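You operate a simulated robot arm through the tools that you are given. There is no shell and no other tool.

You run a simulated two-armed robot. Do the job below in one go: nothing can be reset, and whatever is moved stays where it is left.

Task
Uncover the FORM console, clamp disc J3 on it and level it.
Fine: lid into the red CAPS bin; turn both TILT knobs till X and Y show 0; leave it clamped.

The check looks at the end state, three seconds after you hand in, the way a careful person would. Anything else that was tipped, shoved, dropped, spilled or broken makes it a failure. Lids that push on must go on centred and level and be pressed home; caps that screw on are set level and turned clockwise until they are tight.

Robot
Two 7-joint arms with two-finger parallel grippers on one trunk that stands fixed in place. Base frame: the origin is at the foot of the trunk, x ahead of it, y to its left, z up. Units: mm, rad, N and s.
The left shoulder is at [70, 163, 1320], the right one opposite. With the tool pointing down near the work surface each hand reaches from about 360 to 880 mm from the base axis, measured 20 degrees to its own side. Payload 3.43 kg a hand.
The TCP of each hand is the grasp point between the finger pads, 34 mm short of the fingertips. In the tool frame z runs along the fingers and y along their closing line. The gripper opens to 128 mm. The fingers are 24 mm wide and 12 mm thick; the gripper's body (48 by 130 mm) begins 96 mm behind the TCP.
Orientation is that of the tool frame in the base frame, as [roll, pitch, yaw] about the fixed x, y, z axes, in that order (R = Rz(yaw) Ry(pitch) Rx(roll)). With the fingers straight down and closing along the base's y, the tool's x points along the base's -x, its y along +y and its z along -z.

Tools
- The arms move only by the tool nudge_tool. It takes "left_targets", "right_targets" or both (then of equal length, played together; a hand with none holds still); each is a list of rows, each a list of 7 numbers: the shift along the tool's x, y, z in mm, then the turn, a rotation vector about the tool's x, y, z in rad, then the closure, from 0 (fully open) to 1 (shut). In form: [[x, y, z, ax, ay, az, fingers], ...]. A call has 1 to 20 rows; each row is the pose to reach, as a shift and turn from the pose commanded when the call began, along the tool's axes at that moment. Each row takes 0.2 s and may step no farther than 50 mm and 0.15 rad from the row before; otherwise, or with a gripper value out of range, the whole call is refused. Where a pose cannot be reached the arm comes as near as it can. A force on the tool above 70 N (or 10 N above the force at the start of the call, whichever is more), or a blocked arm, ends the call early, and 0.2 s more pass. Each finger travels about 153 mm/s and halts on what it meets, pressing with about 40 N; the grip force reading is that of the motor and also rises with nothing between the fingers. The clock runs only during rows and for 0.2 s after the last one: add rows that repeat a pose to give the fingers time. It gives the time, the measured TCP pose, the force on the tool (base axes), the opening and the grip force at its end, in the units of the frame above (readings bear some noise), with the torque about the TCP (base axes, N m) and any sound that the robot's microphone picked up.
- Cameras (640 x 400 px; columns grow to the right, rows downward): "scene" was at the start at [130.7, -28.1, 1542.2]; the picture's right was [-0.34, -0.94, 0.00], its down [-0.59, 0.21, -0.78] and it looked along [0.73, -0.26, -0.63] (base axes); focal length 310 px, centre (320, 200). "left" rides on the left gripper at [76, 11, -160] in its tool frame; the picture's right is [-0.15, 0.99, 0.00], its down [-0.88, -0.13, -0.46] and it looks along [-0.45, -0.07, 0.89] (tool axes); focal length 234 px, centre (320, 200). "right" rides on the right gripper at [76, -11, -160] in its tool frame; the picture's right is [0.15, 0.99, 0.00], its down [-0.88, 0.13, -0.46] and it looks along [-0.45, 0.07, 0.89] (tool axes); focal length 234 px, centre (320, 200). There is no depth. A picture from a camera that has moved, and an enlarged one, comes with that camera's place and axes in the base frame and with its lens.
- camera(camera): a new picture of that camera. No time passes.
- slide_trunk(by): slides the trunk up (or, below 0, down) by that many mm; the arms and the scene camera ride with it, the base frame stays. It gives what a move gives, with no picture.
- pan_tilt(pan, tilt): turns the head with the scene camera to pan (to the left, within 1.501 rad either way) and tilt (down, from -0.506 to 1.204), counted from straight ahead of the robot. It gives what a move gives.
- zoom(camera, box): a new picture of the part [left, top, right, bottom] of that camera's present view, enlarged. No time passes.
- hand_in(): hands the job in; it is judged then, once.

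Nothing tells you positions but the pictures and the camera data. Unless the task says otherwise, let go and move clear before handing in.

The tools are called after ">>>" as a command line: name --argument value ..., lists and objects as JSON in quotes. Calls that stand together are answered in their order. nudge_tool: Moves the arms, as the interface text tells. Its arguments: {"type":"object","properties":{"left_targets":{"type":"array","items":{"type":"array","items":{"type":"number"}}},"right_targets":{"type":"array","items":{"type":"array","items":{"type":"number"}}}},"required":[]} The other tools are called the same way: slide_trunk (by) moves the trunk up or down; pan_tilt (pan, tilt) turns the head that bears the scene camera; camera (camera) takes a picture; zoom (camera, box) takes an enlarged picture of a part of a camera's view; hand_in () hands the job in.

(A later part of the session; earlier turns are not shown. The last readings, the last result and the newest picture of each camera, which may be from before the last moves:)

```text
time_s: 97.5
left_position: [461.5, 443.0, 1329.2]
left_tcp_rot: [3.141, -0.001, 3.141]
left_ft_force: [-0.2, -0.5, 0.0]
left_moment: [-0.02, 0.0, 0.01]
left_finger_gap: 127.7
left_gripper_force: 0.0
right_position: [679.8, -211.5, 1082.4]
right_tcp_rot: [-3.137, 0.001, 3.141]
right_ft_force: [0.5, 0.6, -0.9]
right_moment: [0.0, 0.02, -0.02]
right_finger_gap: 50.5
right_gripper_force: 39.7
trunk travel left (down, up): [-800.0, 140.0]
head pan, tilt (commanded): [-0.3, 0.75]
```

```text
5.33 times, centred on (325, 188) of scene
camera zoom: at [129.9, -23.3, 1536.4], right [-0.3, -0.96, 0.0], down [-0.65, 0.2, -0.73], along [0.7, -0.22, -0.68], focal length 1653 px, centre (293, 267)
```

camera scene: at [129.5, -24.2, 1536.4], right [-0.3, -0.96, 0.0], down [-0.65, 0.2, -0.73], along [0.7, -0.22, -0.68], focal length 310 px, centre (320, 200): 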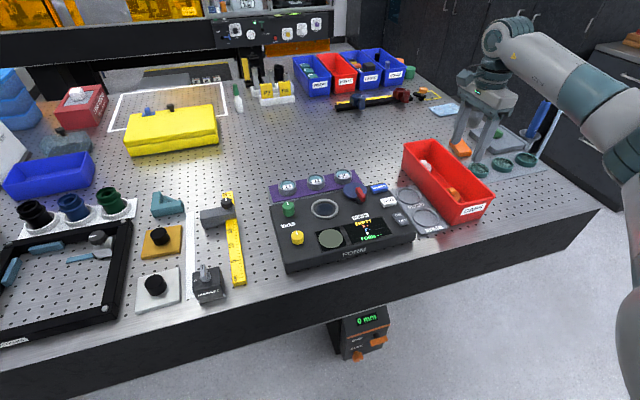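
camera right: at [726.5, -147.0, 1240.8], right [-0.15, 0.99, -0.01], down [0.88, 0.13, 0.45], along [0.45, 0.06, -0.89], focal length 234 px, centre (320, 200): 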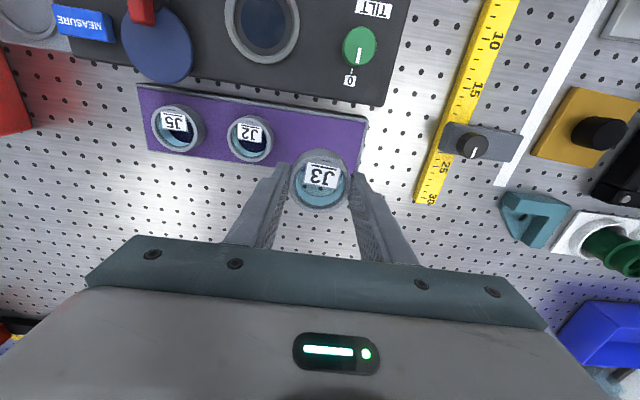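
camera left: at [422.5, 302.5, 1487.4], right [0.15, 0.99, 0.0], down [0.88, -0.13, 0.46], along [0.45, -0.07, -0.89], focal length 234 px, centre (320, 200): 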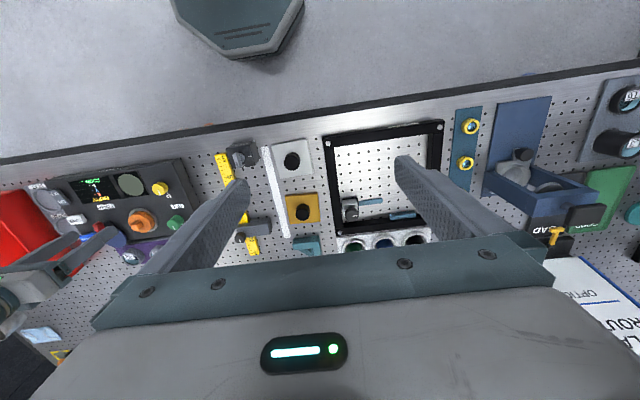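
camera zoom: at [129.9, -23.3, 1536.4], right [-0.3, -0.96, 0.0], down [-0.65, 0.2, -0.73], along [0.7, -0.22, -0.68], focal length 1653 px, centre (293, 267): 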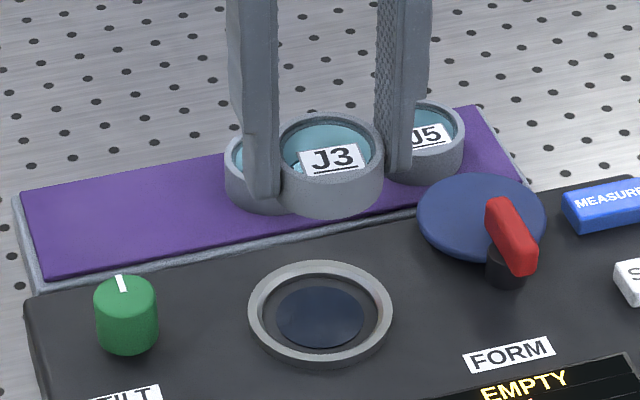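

>>> nudge_tool --right_targets '[[0, 0, 20, 0, 0, 0, 0.65], [0, 0, 40, 0, 0, 0, 0.65], [0, 0, 58, 0, 0, 0, 0.65], [0, 0, 58, 0, 0, 0, 0.65]]'

>>> zoom --camera "right" --box '[240, 110, 400, 210]'

>>> zoom --camera "scene" --box '[285, 160, 365, 220]'

```text
time_s: 98.5
left_position: [462.3, 442.3, 1330.2]
left_tcp_rot: [-3.141, 0.0, 3.141]
left_ft_force: [0.1, 0.2, 0.6]
left_moment: [0.02, -0.01, 0.0]
left_finger_gap: 127.9
left_gripper_force: 0.1
right_position: [678.4, -209.3, 1025.3]
right_tcp_rot: [-3.137, 0.002, 3.141]
right_ft_force: [0.1, -0.1, -1.1]
right_moment: [-0.01, -0.02, -0.01]
right_finger_gap: 50.5
right_gripper_force: 40.2
trunk travel left (down, up): [-800.0, 140.0]
head pan, tilt (commanded): [-0.3, 0.75]
```

```text
4.00 times, centred on (320, 160) of right
camera zoom: at [602.9, -221.2, 1184.0], right [-0.15, 0.99, -0.01], down [0.88, 0.13, 0.46], along [0.45, 0.06, -0.89], focal length 937 px, centre (320, 360)
```

zoom: 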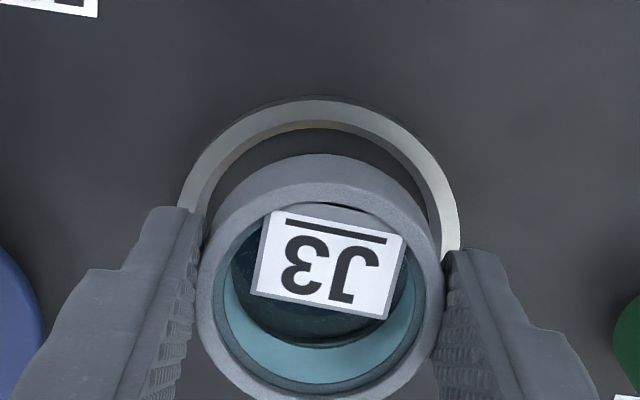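

```text
6.67 times, centred on (325, 190) of scene
camera zoom: at [129.1, -23.8, 1536.5], right [-0.3, -0.96, 0.0], down [-0.65, 0.2, -0.73], along [0.7, -0.22, -0.68], focal length 2067 px, centre (287, 267)
```

zoom: 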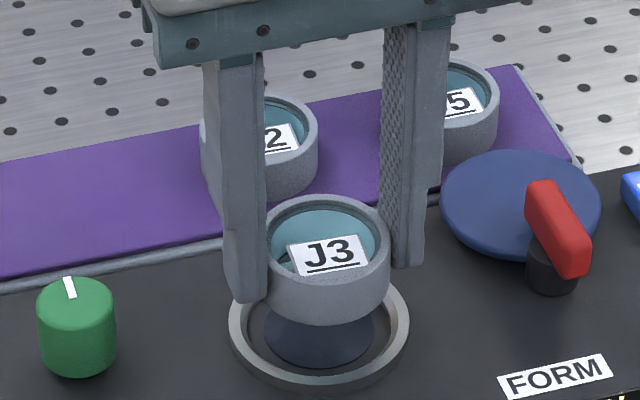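

Aligned to within a millimetre or so. I'll lower in small steps and watch for contact.

>>> nudge_tool --right_targets '[[0, 0, 8, 0, 0, 0, 0.65], [0, 0, 15, 0, 0, 0, 0.65], [0, 0, 15, 0, 0, 0, 0.65]]'

>>> zoom --camera "scene" --box '[300, 175, 350, 215]'

>>> zoom --camera "right" --box '[260, 120, 380, 200]'

```text
time_s: 99.3
left_position: [460.7, 442.0, 1329.8]
left_tcp_rot: [3.141, 0.002, -3.142]
left_ft_force: [0.0, 0.5, -0.8]
left_moment: [-0.04, 0.02, 0.0]
left_finger_gap: 128.0
left_gripper_force: 0.0
right_position: [680.2, -209.3, 1009.6]
right_tcp_rot: [-3.135, 0.002, 3.141]
right_ft_force: [-0.3, 0.7, -0.8]
right_moment: [0.03, 0.03, 0.03]
right_finger_gap: 50.3
right_gripper_force: 39.8
trunk travel left (down, up): [-800.0, 140.0]
head pan, tilt (commanded): [-0.3, 0.75]
```

```text
10.00 times, centred on (325, 195) of scene
camera zoom: at [129.3, -23.6, 1536.4], right [-0.3, -0.96, 0.0], down [-0.65, 0.2, -0.73], along [0.7, -0.22, -0.68], focal length 3100 px, centre (270, 250)
```

zoom: 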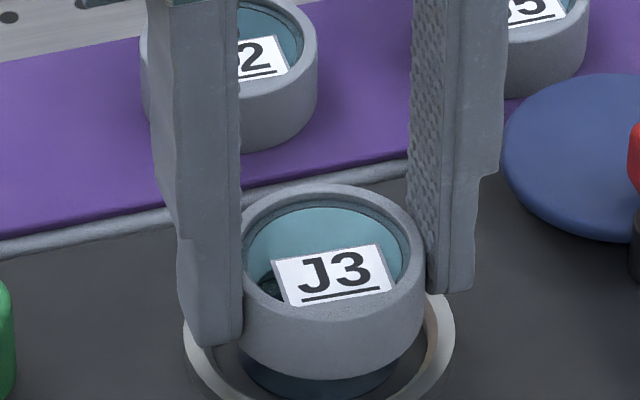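

```text
5.00 times, centred on (320, 160) of right
camera zoom: at [603.3, -221.4, 1169.0], right [-0.15, 0.99, -0.01], down [0.88, 0.13, 0.45], along [0.45, 0.06, -0.89], focal length 1171 px, centre (320, 400)
```

zoom: 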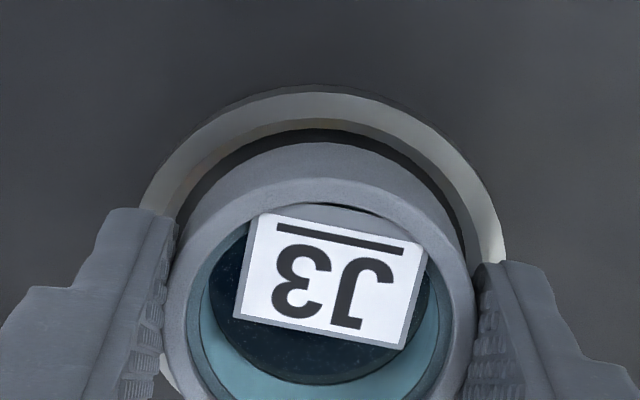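

>>> nudge_tool --right_targets '[[0, 0.5, 3, 0, 0, 0, 0.65], [0, 0.5, 6, 0, 0, 0, 0.65], [0, 0.5, 6, 0, 0, 0, 0.65]]'

>>> nudge_tool --right_targets '[[0, 0, 1.5, 0, 0, 0, 0.65], [0, 0, 3, 0, 0, 0, 0.65], [0, 0, 3, 0, 0, 0, 0.65]]'

```text
time_s: 100.1
left_position: [462.1, 442.6, 1329.1]
left_tcp_rot: [3.141, 0.001, -3.141]
left_ft_force: [-0.6, 0.0, -0.4]
left_moment: [-0.01, -0.01, 0.02]
left_finger_gap: 128.1
left_gripper_force: 0.1
right_position: [680.2, -209.2, 1002.8]
right_tcp_rot: [-3.133, 0.001, -3.141]
right_ft_force: [0.3, 0.1, -0.7]
right_moment: [-0.03, 0.03, 0.0]
right_finger_gap: 50.4
right_gripper_force: 39.3
trunk travel left (down, up): [-800.0, 140.0]
head pan, tilt (commanded): [-0.3, 0.75]
```

```text
time_s: 100.9
left_position: [462.9, 442.2, 1329.8]
left_tcp_rot: [-3.141, -0.002, 3.141]
left_ft_force: [-0.2, 0.4, -0.2]
left_moment: [-0.01, 0.01, 0.04]
left_finger_gap: 128.0
left_gripper_force: 0.0
right_position: [679.2, -209.3, 999.4]
right_tcp_rot: [-3.136, 0.0, -3.142]
right_ft_force: [2.0, -0.3, -0.9]
right_moment: [-0.02, -0.03, 0.01]
right_finger_gap: 50.4
right_gripper_force: 39.8
trunk travel left (down, up): [-800.0, 140.0]
head pan, tilt (commanded): [-0.3, 0.75]
```

>>> nudge_tool --right_targets '[[0, 0, 1.5, 0, 0, 0, 0.65], [0, 0, 3, 0, 0, 0, 0.65], [0, 0, 3, 0, 0, 0, 0.65]]'

>>> zoom --camera "scene" --box '[300, 175, 350, 215]'

```text
time_s: 101.7
left_position: [461.6, 442.1, 1330.5]
left_tcp_rot: [3.141, 0.0, 3.141]
left_ft_force: [0.7, -1.0, 0.0]
left_moment: [0.04, 0.01, -0.01]
left_finger_gap: 128.2
left_gripper_force: 0.1
right_position: [680.5, -210.7, 997.2]
right_tcp_rot: [-3.135, -0.001, -3.141]
right_ft_force: [3.2, 1.8, 1.1]
right_moment: [0.07, 0.01, 0.0]
right_finger_gap: 50.4
right_gripper_force: 40.0
trunk travel left (down, up): [-800.0, 140.0]
head pan, tilt (commanded): [-0.3, 0.75]
```

```text
10.00 times, centred on (325, 195) of scene
camera zoom: at [129.4, -23.6, 1536.5], right [-0.3, -0.96, 0.0], down [-0.65, 0.2, -0.73], along [0.7, -0.22, -0.68], focal length 3100 px, centre (270, 250)
```

zoom: 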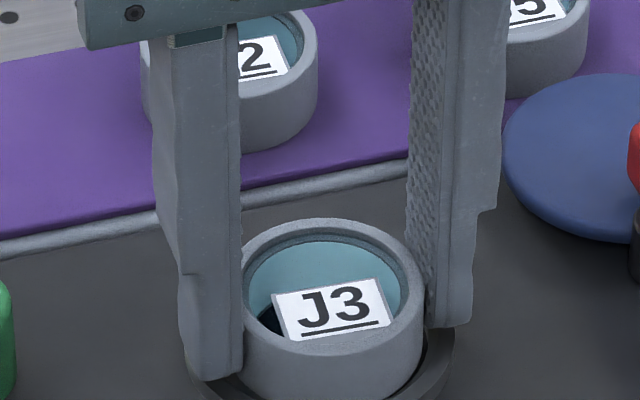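

>>> nudge_tool --right_targets '[[-1, 0.7, 0, 0, 0, 0, 0.65], [-1, 0.7, 1.5, 0, 0, 0, 0.65], [-1, 0.7, 3, 0, 0, 0, 0.65], [-1, 0.7, 3, 0, 0, 0, 0.65]]'

```text
time_s: 102.7
left_position: [462.2, 441.0, 1329.5]
left_tcp_rot: [3.14, 0.0, -3.141]
left_ft_force: [0.2, -0.3, -0.7]
left_moment: [0.03, 0.01, 0.03]
left_finger_gap: 127.9
left_gripper_force: 0.0
right_position: [681.0, -209.4, 996.2]
right_tcp_rot: [-3.136, 0.003, 3.14]
right_ft_force: [5.7, -3.0, 11.2]
right_moment: [0.32, -0.03, -0.08]
right_finger_gap: 50.4
right_gripper_force: 40.1
trunk travel left (down, up): [-800.0, 140.0]
head pan, tilt (commanded): [-0.3, 0.75]
```

>>> zoom --camera "scene" --box '[295, 175, 355, 223]'

>>> zoom --camera "right" --box '[260, 120, 380, 200]'

>>> zoom --camera "scene" --box '[320, 210, 400, 260]'

```text
8.33 times, centred on (325, 199) of scene
camera zoom: at [128.5, -23.7, 1536.7], right [-0.3, -0.96, 0.0], down [-0.65, 0.2, -0.73], along [0.7, -0.22, -0.68], focal length 2583 px, centre (278, 208)
```

zoom: 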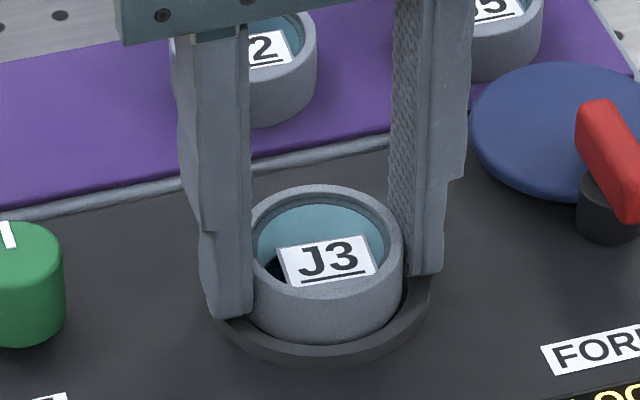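

```text
5.00 times, centred on (320, 160) of right
camera zoom: at [603.8, -221.2, 1154.7], right [-0.15, 0.99, -0.01], down [0.88, 0.13, 0.46], along [0.45, 0.06, -0.89], focal length 1171 px, centre (320, 400)
```

zoom: 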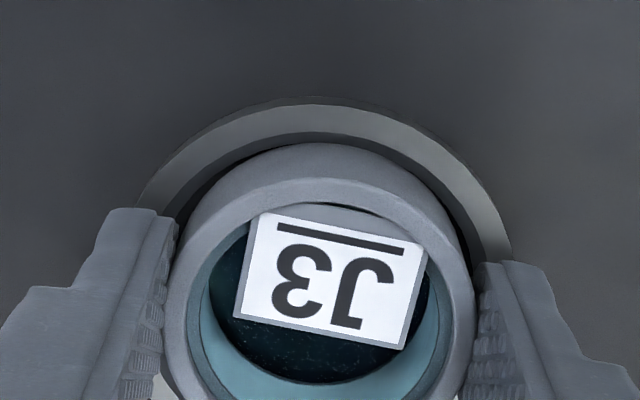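

```text
8.00 times, centred on (360, 235) of scene
camera zoom: at [128.5, -23.7, 1536.7], right [-0.3, -0.96, 0.0], down [-0.65, 0.2, -0.73], along [0.7, -0.22, -0.68], focal length 2480 px, centre (0, -80)
```

zoom: 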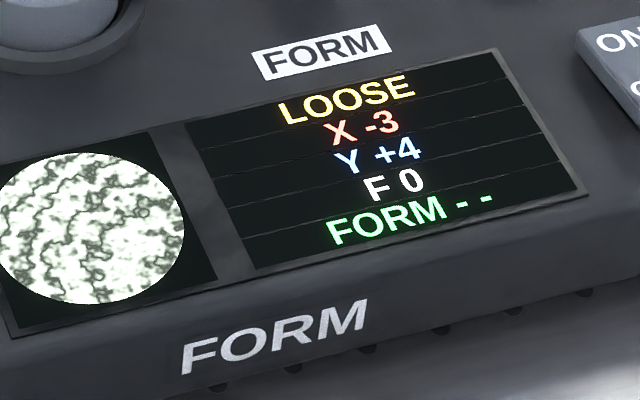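

The display now says LOOSE with X -3, Y +4, so the disc is on the stage. I'll release it and rise.

>>> nudge_tool --right_targets '[[0, 0, -1.5, 0, 0, 0, 0.62], [0, 0, -1.5, 0, 0, 0, 0.56], [0, 0, -1.5, 0, 0, 0, 0.5], [0, 0, -1.5, 0, 0, 0, 0.5], [0, 0, -10, 0, 0, 0, 0.5], [0, 0, -30, 0, 0, 0, 0.5], [0, 0, -70, 0, 0, 0, 0.5], [0, 0, -110, 0, 0, 0, 0.5], [0, 0, -110, 0, 0, 0, 0.5]]'

>>> zoom --camera "scene" --box '[295, 175, 395, 250]'

>>> zoom --camera "right" --box '[200, 60, 440, 210]'

```text
time_s: 104.7
left_position: [461.3, 441.2, 1329.8]
left_tcp_rot: [3.14, -0.001, -3.141]
left_ft_force: [0.4, -0.4, -0.6]
left_moment: [0.0, 0.05, 0.01]
left_finger_gap: 128.0
left_gripper_force: 0.1
right_position: [682.5, -209.1, 1102.7]
right_tcp_rot: [-3.137, -0.003, -3.142]
right_ft_force: [-0.9, -0.1, -0.6]
right_moment: [0.05, 0.02, -0.02]
right_finger_gap: 64.3
right_gripper_force: 0.1
trunk travel left (down, up): [-800.0, 140.0]
head pan, tilt (commanded): [-0.3, 0.75]
```

```text
5.33 times, centred on (345, 212) of scene
camera zoom: at [129.6, -24.2, 1536.4], right [-0.3, -0.96, 0.0], down [-0.65, 0.2, -0.73], along [0.7, -0.22, -0.68], focal length 1653 px, centre (187, 133)
```

zoom: 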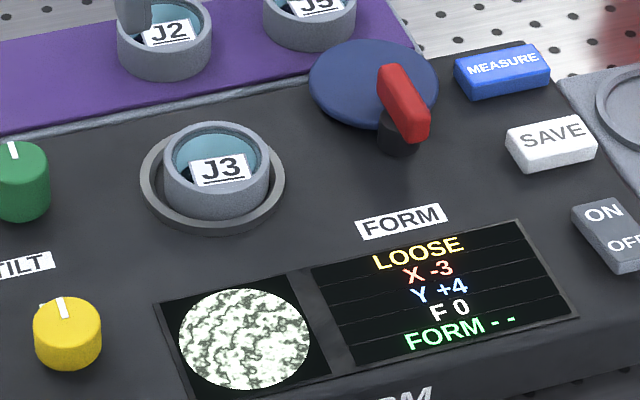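

```text
2.67 times, centred on (320, 135) of right
camera zoom: at [605.4, -220.6, 1262.9], right [-0.15, 0.99, -0.01], down [0.88, 0.13, 0.45], along [0.45, 0.06, -0.89], focal length 624 px, centre (320, 373)
```

zoom: 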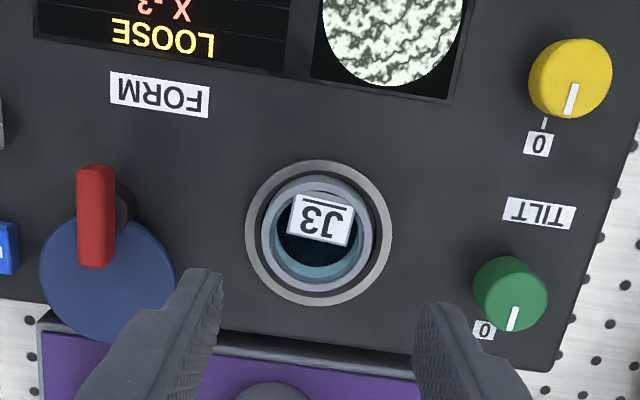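

J3 sits centred in the ring, showing LOOSE X -3 Y +4. Now for the clamp lever: I'll position over the red handle for a closer look.

>>> nudge_tool --right_targets '[[0, -35, 0, 0, 0, 0, 0.6], [0, -70, 0, 0, 0, 0, 0.68], [0, -101, 0, 0, 0, 0, 0.68], [0, -101, 25, 0, 0, 0, 0.68], [0, -101, 25, 0, 0, 0, 0.68]]'

>>> zoom --camera "right" --box '[240, 100, 400, 220]'

>>> zoom --camera "scene" --box '[325, 160, 405, 220]'

```text
time_s: 105.9
left_position: [461.9, 442.8, 1330.0]
left_tcp_rot: [-3.141, 0.001, -3.141]
left_ft_force: [0.5, 0.0, -0.1]
left_moment: [0.01, -0.02, 0.01]
left_finger_gap: 128.0
left_gripper_force: 0.1
right_position: [681.2, -311.8, 1080.0]
right_tcp_rot: [-3.134, 0.0, 3.141]
right_ft_force: [0.0, -0.6, -0.2]
right_moment: [0.01, 0.0, 0.02]
right_finger_gap: 40.8
right_gripper_force: 0.0
trunk travel left (down, up): [-800.0, 140.0]
head pan, tilt (commanded): [-0.3, 0.75]
```

```text
3.33 times, centred on (320, 160) of right
camera zoom: at [604.1, -322.6, 1239.2], right [-0.15, 0.99, -0.01], down [0.88, 0.13, 0.45], along [0.45, 0.06, -0.89], focal length 781 px, centre (320, 333)
```

zoom: 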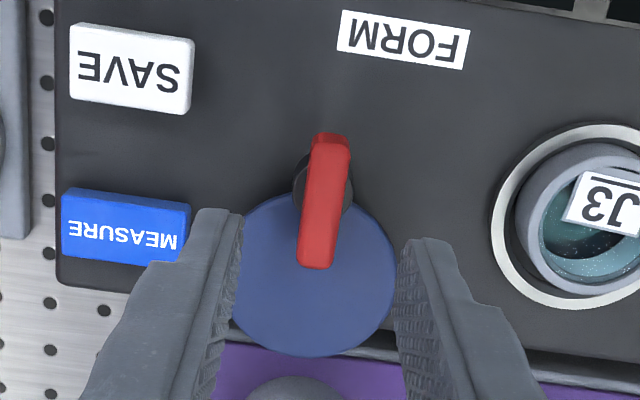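

```text
6.67 times, centred on (365, 190) of scene
camera zoom: at [129.2, -23.6, 1536.4], right [-0.3, -0.96, 0.0], down [-0.65, 0.2, -0.73], along [0.7, -0.22, -0.68], focal length 2067 px, centre (20, 267)
```

zoom: 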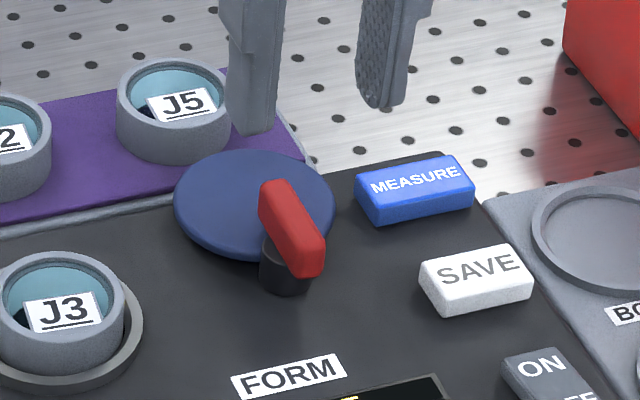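

The hand is nearly above the post axis, and the handle bar runs along x with its top at about z 987. I'll lower toward it, with the fingers straddling the bar at the pivot.

>>> nudge_tool --right_targets '[[-2.5, 0.8, 20, 0, 0, 0, 0.68], [-2.5, 0.8, 40, 0, 0, 0, 0.68], [-2.5, 0.8, 52, 0, 0, 0, 0.68], [-2.5, 0.8, 52, 0, 0, 0, 0.68]]'

>>> zoom --camera "right" --box '[240, 100, 400, 220]'

>>> zoom --camera "scene" --box '[325, 160, 405, 220]'

```text
time_s: 106.9
left_position: [461.6, 441.7, 1329.6]
left_tcp_rot: [3.141, -0.001, 3.141]
left_ft_force: [0.1, -0.1, -0.8]
left_moment: [-0.01, -0.03, 0.02]
left_finger_gap: 128.2
left_gripper_force: 0.0
right_position: [682.9, -309.3, 1027.4]
right_tcp_rot: [-3.134, 0.001, 3.142]
right_ft_force: [-0.6, 0.4, 0.7]
right_moment: [-0.02, 0.01, -0.01]
right_finger_gap: 40.8
right_gripper_force: 0.1
trunk travel left (down, up): [-800.0, 140.0]
head pan, tilt (commanded): [-0.3, 0.75]
```

```text
3.33 times, centred on (320, 160) of right
camera zoom: at [606.2, -320.9, 1186.3], right [-0.15, 0.99, -0.01], down [0.88, 0.13, 0.45], along [0.45, 0.06, -0.89], focal length 781 px, centre (320, 333)
```

zoom: 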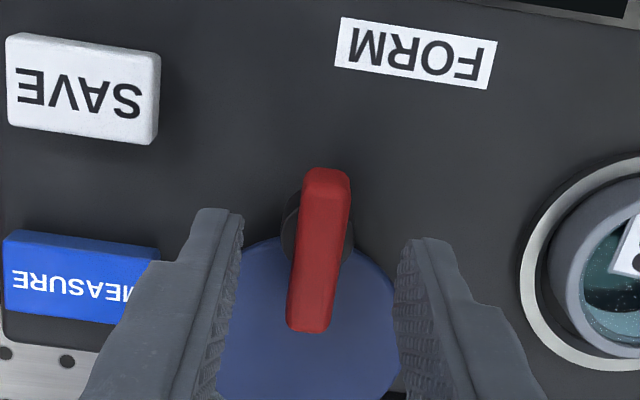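

```text
6.67 times, centred on (365, 190) of scene
camera zoom: at [129.4, -23.6, 1536.4], right [-0.3, -0.96, 0.0], down [-0.65, 0.2, -0.73], along [0.7, -0.22, -0.68], focal length 2067 px, centre (20, 267)
```

zoom: 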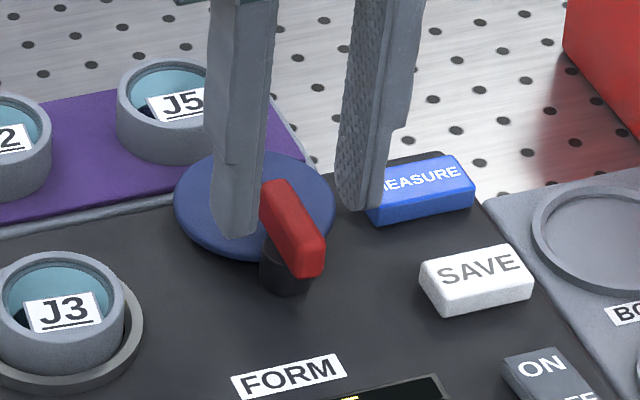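

>>> nudge_tool --right_targets '[[0, 0, 8, 0, 0, 0, 0.68], [0, 0, 15, 0, 0, 0, 0.68], [0, 0, 15, 0, 0, 0, 0.68]]'

>>> zoom --camera "scene" --box '[335, 165, 395, 210]'

>>> zoom --camera "right" --box '[260, 120, 380, 210]'

```text
time_s: 107.7
left_position: [461.5, 442.7, 1329.7]
left_tcp_rot: [-3.141, -0.001, 3.141]
left_ft_force: [-0.6, -0.1, 0.2]
left_moment: [0.01, -0.01, 0.0]
left_finger_gap: 128.2
left_gripper_force: 0.1
right_position: [683.1, -309.8, 1012.0]
right_tcp_rot: [-3.135, 0.0, -3.141]
right_ft_force: [-0.2, -0.2, 0.2]
right_moment: [-0.03, -0.02, 0.01]
right_finger_gap: 41.1
right_gripper_force: 0.1
trunk travel left (down, up): [-800.0, 140.0]
head pan, tilt (commanded): [-0.3, 0.75]
```

```text
8.89 times, centred on (365, 188) of scene
camera zoom: at [129.1, -23.6, 1536.5], right [-0.3, -0.96, 0.0], down [-0.65, 0.2, -0.73], along [0.7, -0.22, -0.68], focal length 2756 px, centre (-80, 311)
```

zoom: 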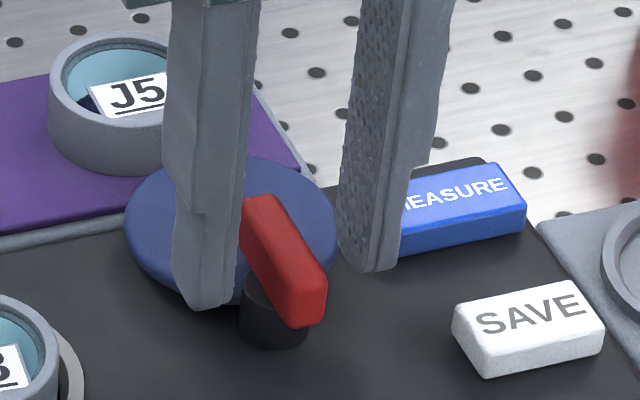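

```text
4.44 times, centred on (320, 165) of right
camera zoom: at [606.1, -321.2, 1171.8], right [-0.15, 0.99, -0.01], down [0.88, 0.13, 0.45], along [0.45, 0.06, -0.89], focal length 1041 px, centre (320, 356)
```

zoom: 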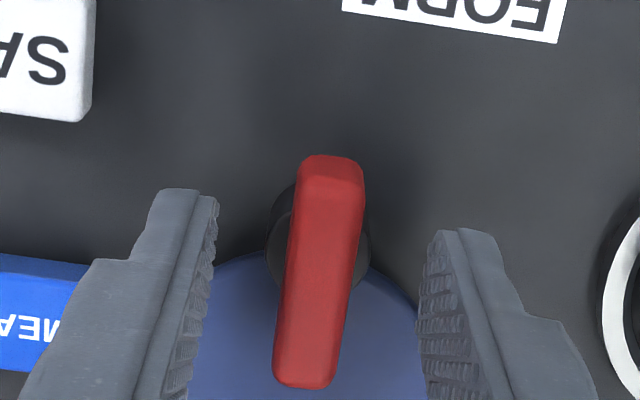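

>>> nudge_tool --right_targets '[[0, 0, 0, 0, 0, 0, 0.8], [0, 0, 0, 0, 0, 0, 0.9], [0, 0, 0, 0, 0, 0, 0.98], [0, 0, 0, 0, 0, 0, 0.98], [0, 0, 0, 0, 0, 0, 0.98]]'

>>> zoom --camera "right" --box '[260, 120, 380, 210]'

>>> zoom --camera "scene" --box '[335, 165, 395, 210]'

```text
time_s: 108.9
left_position: [462.7, 442.7, 1329.8]
left_tcp_rot: [-3.141, 0.0, 3.141]
left_ft_force: [-0.3, 0.6, 0.7]
left_moment: [0.0, 0.03, -0.02]
left_finger_gap: 127.9
left_gripper_force: 0.1
right_position: [682.8, -309.9, 1011.7]
right_tcp_rot: [-3.136, 0.0, 3.14]
right_ft_force: [-0.3, -0.3, -1.1]
right_moment: [0.27, -0.06, 0.0]
right_finger_gap: 13.0
right_gripper_force: 45.0
trunk travel left (down, up): [-800.0, 140.0]
head pan, tilt (commanded): [-0.3, 0.75]
```

```text
4.44 times, centred on (320, 165) of right
camera zoom: at [606.3, -321.5, 1171.7], right [-0.15, 0.99, -0.01], down [0.88, 0.13, 0.45], along [0.45, 0.06, -0.89], focal length 1041 px, centre (320, 356)
```

zoom: 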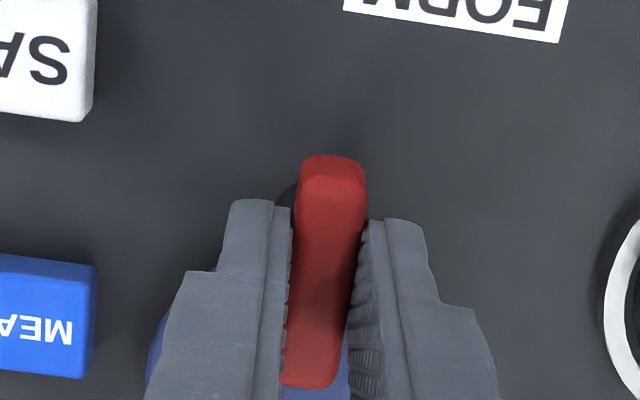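

```text
8.89 times, centred on (365, 188) of scene
camera zoom: at [129.3, -24.0, 1536.4], right [-0.3, -0.96, 0.0], down [-0.65, 0.2, -0.73], along [0.7, -0.22, -0.68], focal length 2756 px, centre (-80, 311)
```

zoom: 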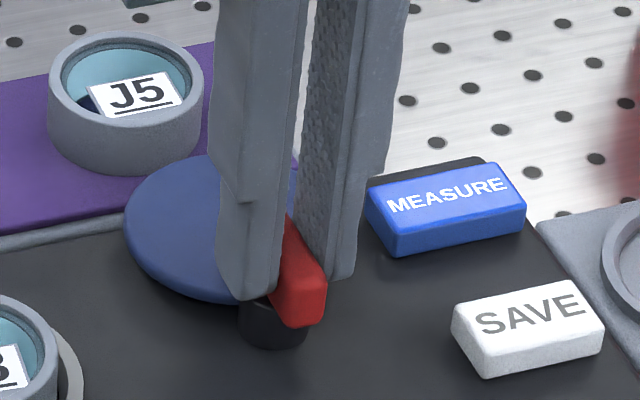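

The handle is gripped at 13 mm. I'll try turning it counter-clockwise from above, which swings the disc toward the stage, a little at first while watching torque and the display.

>>> nudge_tool --right_targets '[[0, 0, 0, 0, 0, -0.05, 0.98], [0, 0, 0, 0, 0, -0.1, 0.98], [0, 0, 0, 0, 0, -0.15, 0.98], [0, 0, 0, 0, 0, -0.2, 0.98], [0, 0, 0, 0, 0, -0.2, 0.98]]'

>>> zoom --camera "scene" --box '[310, 165, 400, 245]'

>>> zoom --camera "right" --box '[220, 100, 420, 225]'

```text
time_s: 110.1
left_position: [460.9, 440.6, 1330.7]
left_tcp_rot: [-3.141, 0.001, 3.141]
left_ft_force: [-0.8, -0.2, 0.2]
left_moment: [0.01, -0.02, -0.04]
left_finger_gap: 127.9
left_gripper_force: 0.1
right_position: [683.9, -311.6, 1011.9]
right_tcp_rot: [-3.136, -0.002, -2.941]
right_ft_force: [-1.1, -3.8, 0.3]
right_moment: [0.44, -1.31, 0.02]
right_finger_gap: 12.7
right_gripper_force: 44.9
trunk travel left (down, up): [-800.0, 140.0]
head pan, tilt (commanded): [-0.3, 0.75]
```

```text
5.00 times, centred on (355, 205) of scene
camera zoom: at [128.8, -24.5, 1536.4], right [-0.3, -0.96, 0.0], down [-0.65, 0.2, -0.73], along [0.7, -0.22, -0.68], focal length 1550 px, centre (145, 175)
```

zoom: 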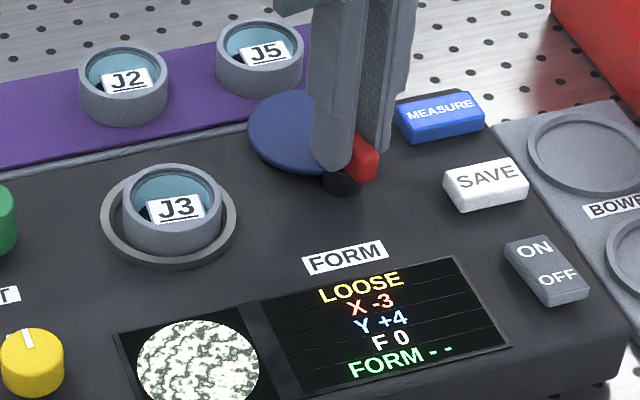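

```text
3.20 times, centred on (320, 162) of right
camera zoom: at [610.0, -336.8, 1171.8], right [-0.34, 0.94, -0.01], down [0.84, 0.31, 0.45], along [0.43, 0.15, -0.89], focal length 749 px, centre (320, 320)
```

zoom: 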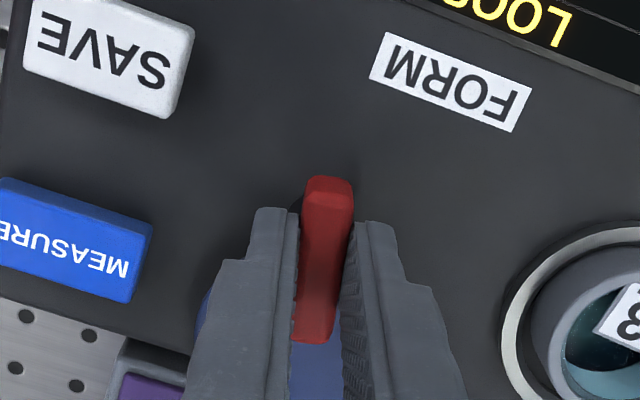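

The lever turns freely, and the disc swings with it toward the stage. Still LOOSE, so I'll continue.

>>> nudge_tool --right_targets '[[0, 0, 0, 0, 0, -0.08, 0.98], [0, 0, 0, 0, 0, -0.16, 0.98], [0, 0, 0, 0, 0, -0.24, 0.98], [0, 0, 0, 0, 0, -0.32, 0.98], [0, 0, 0, 0, 0, -0.4, 0.98], [0, 0, 0, 0, 0, -0.4, 0.98]]'

>>> zoom --camera "scene" --box '[310, 165, 400, 245]'

>>> zoom --camera "right" --box '[220, 100, 420, 225]'

```text
time_s: 111.5
left_position: [461.6, 441.3, 1329.5]
left_tcp_rot: [3.141, 0.0, 3.141]
left_ft_force: [0.3, 0.5, -0.4]
left_moment: [0.0, 0.0, 0.02]
left_finger_gap: 128.0
left_gripper_force: 0.1
right_position: [683.1, -310.3, 1012.0]
right_tcp_rot: [-3.136, -0.002, -2.58]
right_ft_force: [2.3, -9.0, 5.5]
right_moment: [0.41, -0.54, -0.03]
right_finger_gap: 12.8
right_gripper_force: 45.0
trunk travel left (down, up): [-800.0, 140.0]
head pan, tilt (commanded): [-0.3, 0.75]
```

```text
5.00 times, centred on (355, 205) of scene
camera zoom: at [128.8, -25.2, 1536.5], right [-0.3, -0.96, 0.0], down [-0.65, 0.2, -0.73], along [0.7, -0.22, -0.68], focal length 1550 px, centre (145, 175)
```

zoom: 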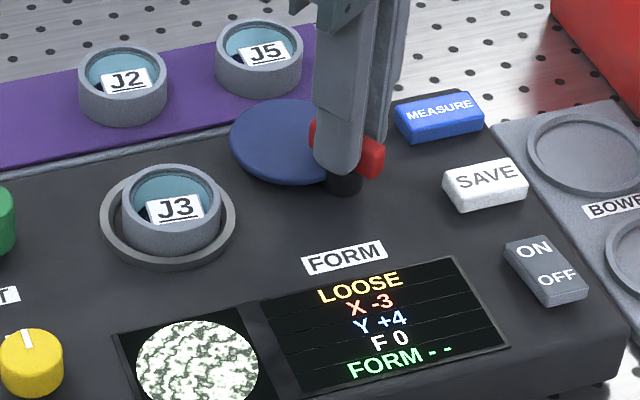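

```text
3.20 times, centred on (320, 162) of right
camera zoom: at [623.9, -361.2, 1171.9], right [-0.65, 0.76, 0.0], down [0.68, 0.58, 0.45], along [0.35, 0.29, -0.89], focal length 749 px, centre (320, 320)
```

zoom: 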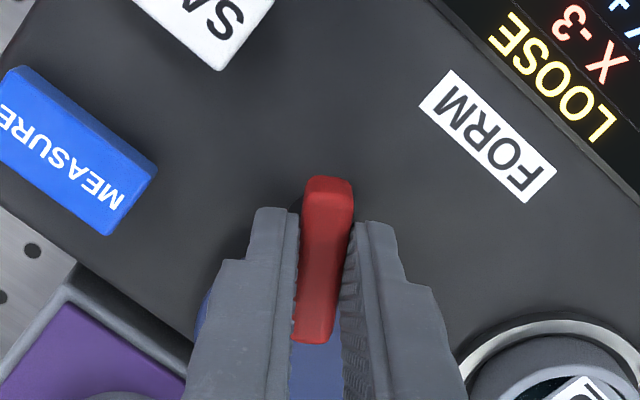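

>>> nudge_tool --right_targets '[[0, 0, 0, 0, 0, -0.08, 0.98], [0, 0, 0, 0, 0, -0.16, 0.98], [0, 0, 0, 0, 0, -0.24, 0.98], [0, 0, 0, 0, 0, -0.32, 0.98], [0, 0, 0, 0, 0, -0.4, 0.98], [0, 0, 0, 0, 0, -0.4, 0.98]]'

>>> zoom --camera "scene" --box '[310, 165, 400, 245]'

>>> zoom --camera "right" --box '[220, 100, 420, 225]'

```text
time_s: 112.9
left_position: [461.9, 441.5, 1330.2]
left_tcp_rot: [-3.141, 0.001, -3.137]
left_ft_force: [-0.5, 0.5, 0.5]
left_moment: [-0.06, -0.07, -0.03]
left_finger_gap: 127.9
left_gripper_force: 0.1
right_position: [682.6, -310.9, 1013.1]
right_tcp_rot: [-3.091, 0.02, -2.525]
right_ft_force: [14.5, -11.8, -16.4]
right_moment: [0.85, -0.72, -0.01]
right_finger_gap: 13.1
right_gripper_force: 44.4
right hand out of reach, approached as far as the arm can: row 1, 2, 3, 4, 5, 6
trunk travel left (down, up): [-800.0, 140.0]
head pan, tilt (commanded): [-0.3, 0.75]
stopped in row 6 (right hand): the force on the tool passed its limit at 95 N (the readings are from after the stop); the commanded pose is now the measured one
```

```text
5.00 times, centred on (355, 205) of scene
camera zoom: at [129.3, -25.8, 1536.1], right [-0.3, -0.96, 0.0], down [-0.65, 0.2, -0.73], along [0.7, -0.21, -0.68], focal length 1550 px, centre (145, 175)
```

zoom: 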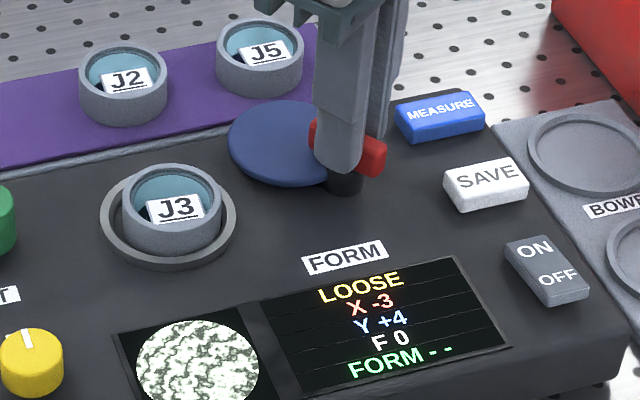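

```text
3.20 times, centred on (320, 162) of right
camera zoom: at [618.9, -359.7, 1172.3], right [-0.69, 0.72, -0.05], down [0.62, 0.63, 0.47], along [0.37, 0.29, -0.88], focal length 749 px, centre (320, 320)
```

zoom: 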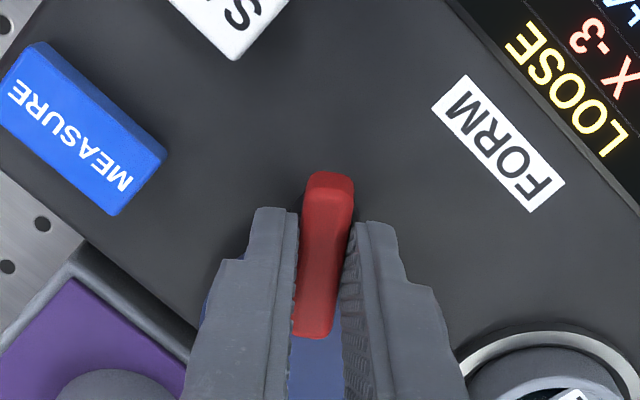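

The wrist hit its own turning limit after about 0.58 rad, not the lever. I'll open the fingers, lift clear and re-grip with the hand turned half a turn.

>>> nudge_tool --right_targets '[[0, 0, 0, 0, 0, 0, 0.9], [0, 0, 0, 0, 0, 0, 0.8], [0, 0, 0, 0, 0, 0, 0.7], [0, 0, -10, -0.02, 0.01, 0.05, 0.68], [0, 0, -25, -0.05, 0.02, 0.1, 0.68], [0, 0, -60, -0.05, 0.02, 0.15, 0.68], [0, 0, -60, -0.05, 0.02, 0.15, 0.68]]'

>>> zoom --camera "scene" --box '[310, 165, 400, 245]'

```text
time_s: 114.5
left_position: [460.9, 443.9, 1329.5]
left_tcp_rot: [-3.139, -0.001, -3.14]
left_ft_force: [-0.1, -0.8, 0.3]
left_moment: [-0.01, 0.02, 0.0]
left_finger_gap: 128.3
left_gripper_force: 0.1
right_position: [680.9, -305.2, 1077.2]
right_tcp_rot: [3.136, 0.003, -2.672]
right_ft_force: [0.2, 0.3, 0.4]
right_moment: [0.01, 0.0, 0.02]
right_finger_gap: 41.0
right_gripper_force: 0.2
trunk travel left (down, up): [-800.0, 140.0]
head pan, tilt (commanded): [-0.3, 0.75]
```

```text
5.00 times, centred on (355, 205) of scene
camera zoom: at [129.5, -24.0, 1536.4], right [-0.3, -0.96, 0.0], down [-0.65, 0.2, -0.73], along [0.7, -0.22, -0.68], focal length 1550 px, centre (145, 175)
```

zoom: 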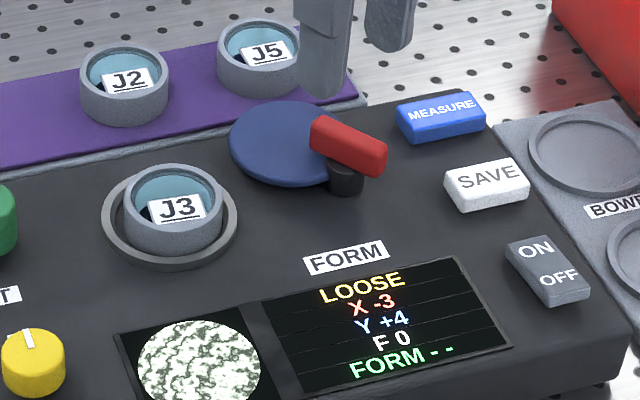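

>>> nudge_tool --right_targets '[[0, 0, 0, 0, 0, 0.15, 0.68], [0, 0, 0, 0, 0, 0.3, 0.68], [0, 0, 0, 0, 0, 0.45, 0.68], [0, 0, 0, 0, 0, 0.6, 0.68], [0, 0, 0, 0, 0, 0.75, 0.68], [0, 0, 0, 0, 0, 0.9, 0.68], [0, 0, 0, 0, 0, 1.05, 0.68], [0, 0, 0, 0, 0, 1.2, 0.68], [0, 0, 0, 0, 0, 1.35, 0.68], [0, 0, 0, 0, 0, 1.5, 0.68], [0, 0, 0, 0, 0, 1.65, 0.68], [0, 0, 0, 0, 0, 1.8, 0.68], [0, 0, 0, 0, 0, 1.95, 0.68], [0, 0, 0, 0, 0, 2.1, 0.68], [0, 0, 0, 0, 0, 2.25, 0.68], [0, 0, 0, 0, 0, 2.4, 0.68], [0, 0, 0, 0, 0, 2.55, 0.68], [0, 0, 0, 0, 0, 2.7, 0.68], [0, 0, 0, 0, 0, 2.85, 0.68], [0, 0, 0, 0, 0, 3.0, 0.68]]'

>>> camera --camera "right"

>>> camera --camera "scene"

```text
time_s: 118.7
left_position: [460.1, 441.8, 1330.1]
left_tcp_rot: [-3.14, 0.0, -3.14]
left_ft_force: [0.1, 0.1, 0.3]
left_moment: [0.03, 0.0, 0.04]
left_finger_gap: 128.0
left_gripper_force: 0.1
right_position: [678.7, -304.2, 1076.4]
right_tcp_rot: [-3.137, -0.004, 0.608]
right_ft_force: [-0.7, -0.3, 0.7]
right_moment: [0.01, 0.0, 0.02]
right_finger_gap: 40.9
right_gripper_force: 0.0
trunk travel left (down, up): [-800.0, 140.0]
head pan, tilt (commanded): [-0.3, 0.75]
```

```text
taken
camera right: at [733.7, -254.0, 1236.7], right [0.69, -0.73, 0.0], down [-0.65, -0.61, 0.45], along [-0.33, -0.31, -0.89], focal length 234 px, centre (320, 200)
```

right: 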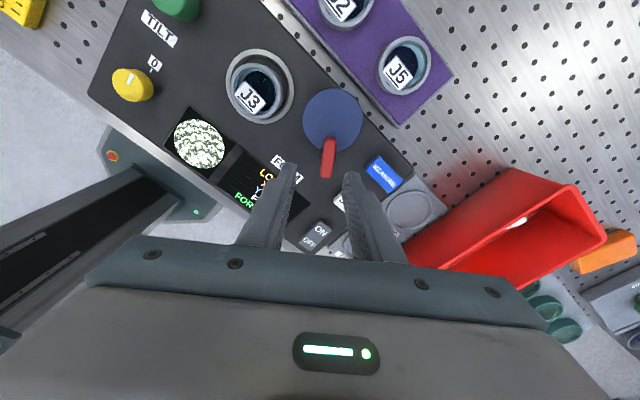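

```text
taken
camera scene: at [129.3, -23.6, 1536.4], right [-0.3, -0.96, 0.0], down [-0.65, 0.2, -0.73], along [0.7, -0.22, -0.68], focal length 310 px, centre (320, 200)
```

scene: 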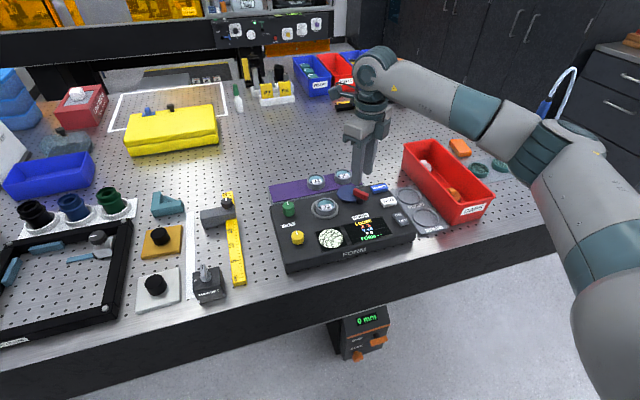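

>>> zoom --camera "right" --box '[260, 80, 400, 190]'

```text
3.64 times, centred on (330, 135) of right
camera zoom: at [733.7, -254.0, 1236.7], right [0.69, -0.73, 0.0], down [-0.65, -0.61, 0.45], along [-0.33, -0.31, -0.89], focal length 852 px, centre (284, 436)
```

zoom: 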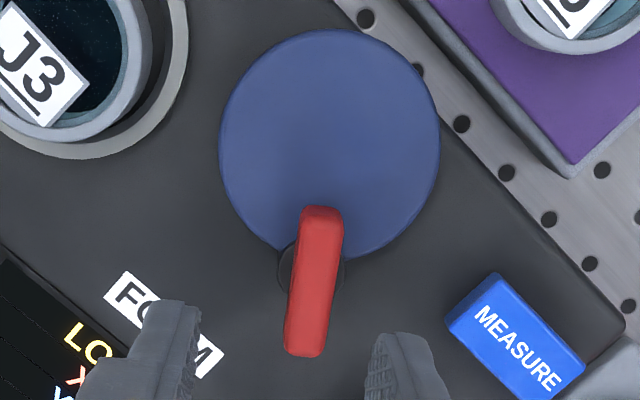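

From this side the disc clearly swings with the post, and the bar is centred on it at (685, -312). I'll shift over it, lower and re-grip.

>>> nudge_tool --right_targets '[[0.5, 10.2, 10, 0, 0, -0.02, 0.68], [0.5, 10.2, 30, 0, 0, -0.02, 0.68], [0.5, 10.2, 50, 0, 0, -0.02, 0.68], [0.5, 10.2, 50, 0, 0, -0.02, 0.68]]'

>>> zoom --camera "right" --box '[250, 100, 390, 200]'

>>> zoom --camera "scene" --box '[335, 165, 395, 210]'

```text
time_s: 119.7
left_position: [461.3, 442.1, 1328.5]
left_tcp_rot: [-3.141, 0.0, -3.139]
left_ft_force: [-0.7, -0.2, -0.3]
left_moment: [-0.01, -0.03, -0.02]
left_finger_gap: 128.0
left_gripper_force: 0.0
right_position: [684.2, -313.6, 1026.7]
right_tcp_rot: [-3.137, -0.003, 0.632]
right_ft_force: [-0.4, -0.5, 0.1]
right_moment: [-0.03, -0.02, -0.01]
right_finger_gap: 41.0
right_gripper_force: 0.1
trunk travel left (down, up): [-800.0, 140.0]
head pan, tilt (commanded): [-0.3, 0.75]
```

```text
4.00 times, centred on (320, 150) of right
camera zoom: at [738.2, -261.5, 1186.3], right [0.7, -0.71, 0.0], down [-0.63, -0.63, 0.45], along [-0.32, -0.31, -0.89], focal length 937 px, centre (320, 400)
```

zoom: 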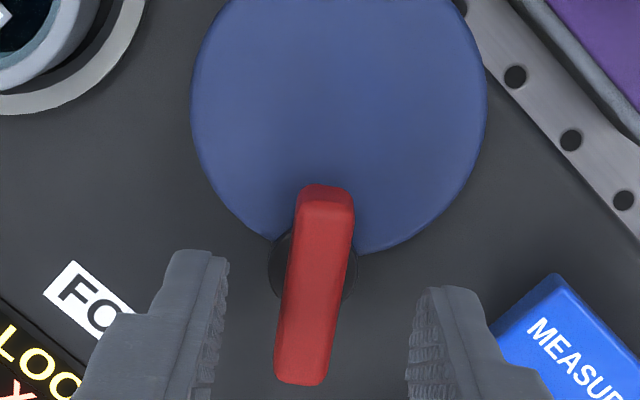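

```text
8.89 times, centred on (365, 188) of scene
camera zoom: at [129.1, -23.7, 1536.5], right [-0.3, -0.96, 0.0], down [-0.65, 0.2, -0.73], along [0.7, -0.22, -0.68], focal length 2756 px, centre (-80, 311)
```

zoom: 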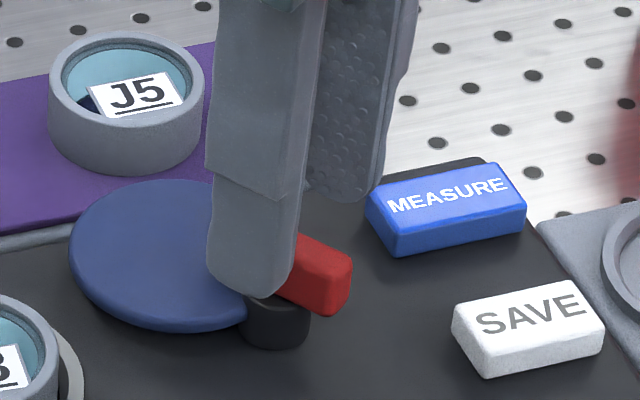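

>>> nudge_tool --right_targets '[[0, -0.5, 5, 0, 0, 0, 0.74], [0, -0.5, 15, 0, 0, 0, 0.74], [0, -0.5, 15, 0, 0, 0, 0.82], [0, -0.5, 15, 0, 0, 0, 0.9], [0, -0.5, 15, 0, 0, 0, 0.98], [0, -0.5, 15, 0, 0, 0, 0.98], [0, -0.5, 15, 0, 0, 0, 0.98]]'

>>> zoom --camera "scene" --box '[335, 165, 395, 210]'

```text
time_s: 121.3
left_position: [460.1, 444.7, 1330.6]
left_tcp_rot: [3.141, 0.001, -3.14]
left_ft_force: [0.8, -0.3, 0.3]
left_moment: [-0.01, -0.02, 0.0]
left_finger_gap: 127.8
left_gripper_force: 0.0
right_position: [683.8, -311.6, 1011.3]
right_tcp_rot: [-3.137, -0.003, 0.632]
right_ft_force: [-8.4, 8.3, -7.1]
right_moment: [0.11, -0.15, 0.04]
right_finger_gap: 12.8
right_gripper_force: 45.1
trunk travel left (down, up): [-800.0, 140.0]
head pan, tilt (commanded): [-0.3, 0.75]
```

```text
8.89 times, centred on (365, 188) of scene
camera zoom: at [128.5, -22.7, 1536.4], right [-0.3, -0.96, 0.0], down [-0.65, 0.2, -0.73], along [0.7, -0.22, -0.68], focal length 2756 px, centre (-80, 311)
```

zoom: 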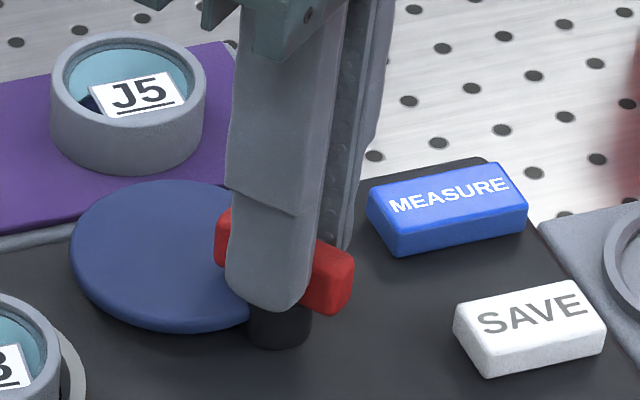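

>>> nudge_tool --right_targets '[[0, -1, 0, 0, 0, -0.05, 0.98], [0, -1, 0, 0, 0, -0.13, 0.98], [0, -1, 0, 0, 0, -0.21, 0.98], [0, -1, 0, 0, 0, -0.3, 0.98], [0, -1, 0, 0, 0, -0.38, 0.98], [0, -1, 0, 0, 0, -0.45, 0.98], [0, -1, 0, 0, 0, -0.45, 0.98]]'

>>> zoom --camera "scene" --box '[310, 165, 400, 245]'

```text
time_s: 122.9
left_position: [461.3, 442.9, 1329.4]
left_tcp_rot: [-3.14, 0.001, -3.14]
left_ft_force: [0.1, 0.6, -0.1]
left_moment: [0.01, 0.04, 0.03]
left_finger_gap: 128.2
left_gripper_force: 0.1
right_position: [684.2, -310.8, 1011.7]
right_tcp_rot: [-3.14, -0.005, 1.084]
right_ft_force: [-1.2, 1.2, -0.9]
right_moment: [-1.21, 0.58, 0.0]
right_finger_gap: 13.0
right_gripper_force: 44.8
trunk travel left (down, up): [-800.0, 140.0]
head pan, tilt (commanded): [-0.3, 0.75]
```

```text
5.00 times, centred on (355, 205) of scene
camera zoom: at [129.5, -23.3, 1536.5], right [-0.3, -0.96, 0.0], down [-0.65, 0.2, -0.73], along [0.7, -0.22, -0.68], focal length 1550 px, centre (145, 175)
```

zoom: 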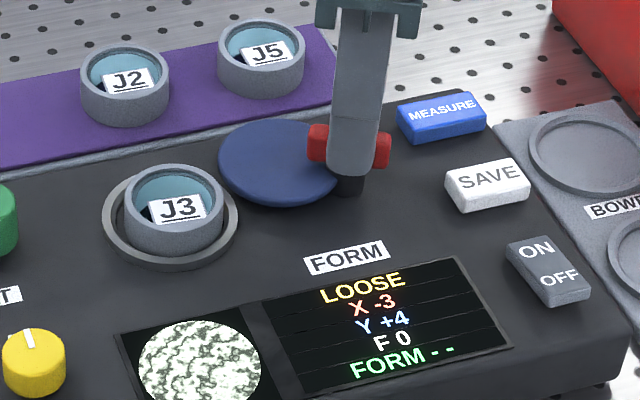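

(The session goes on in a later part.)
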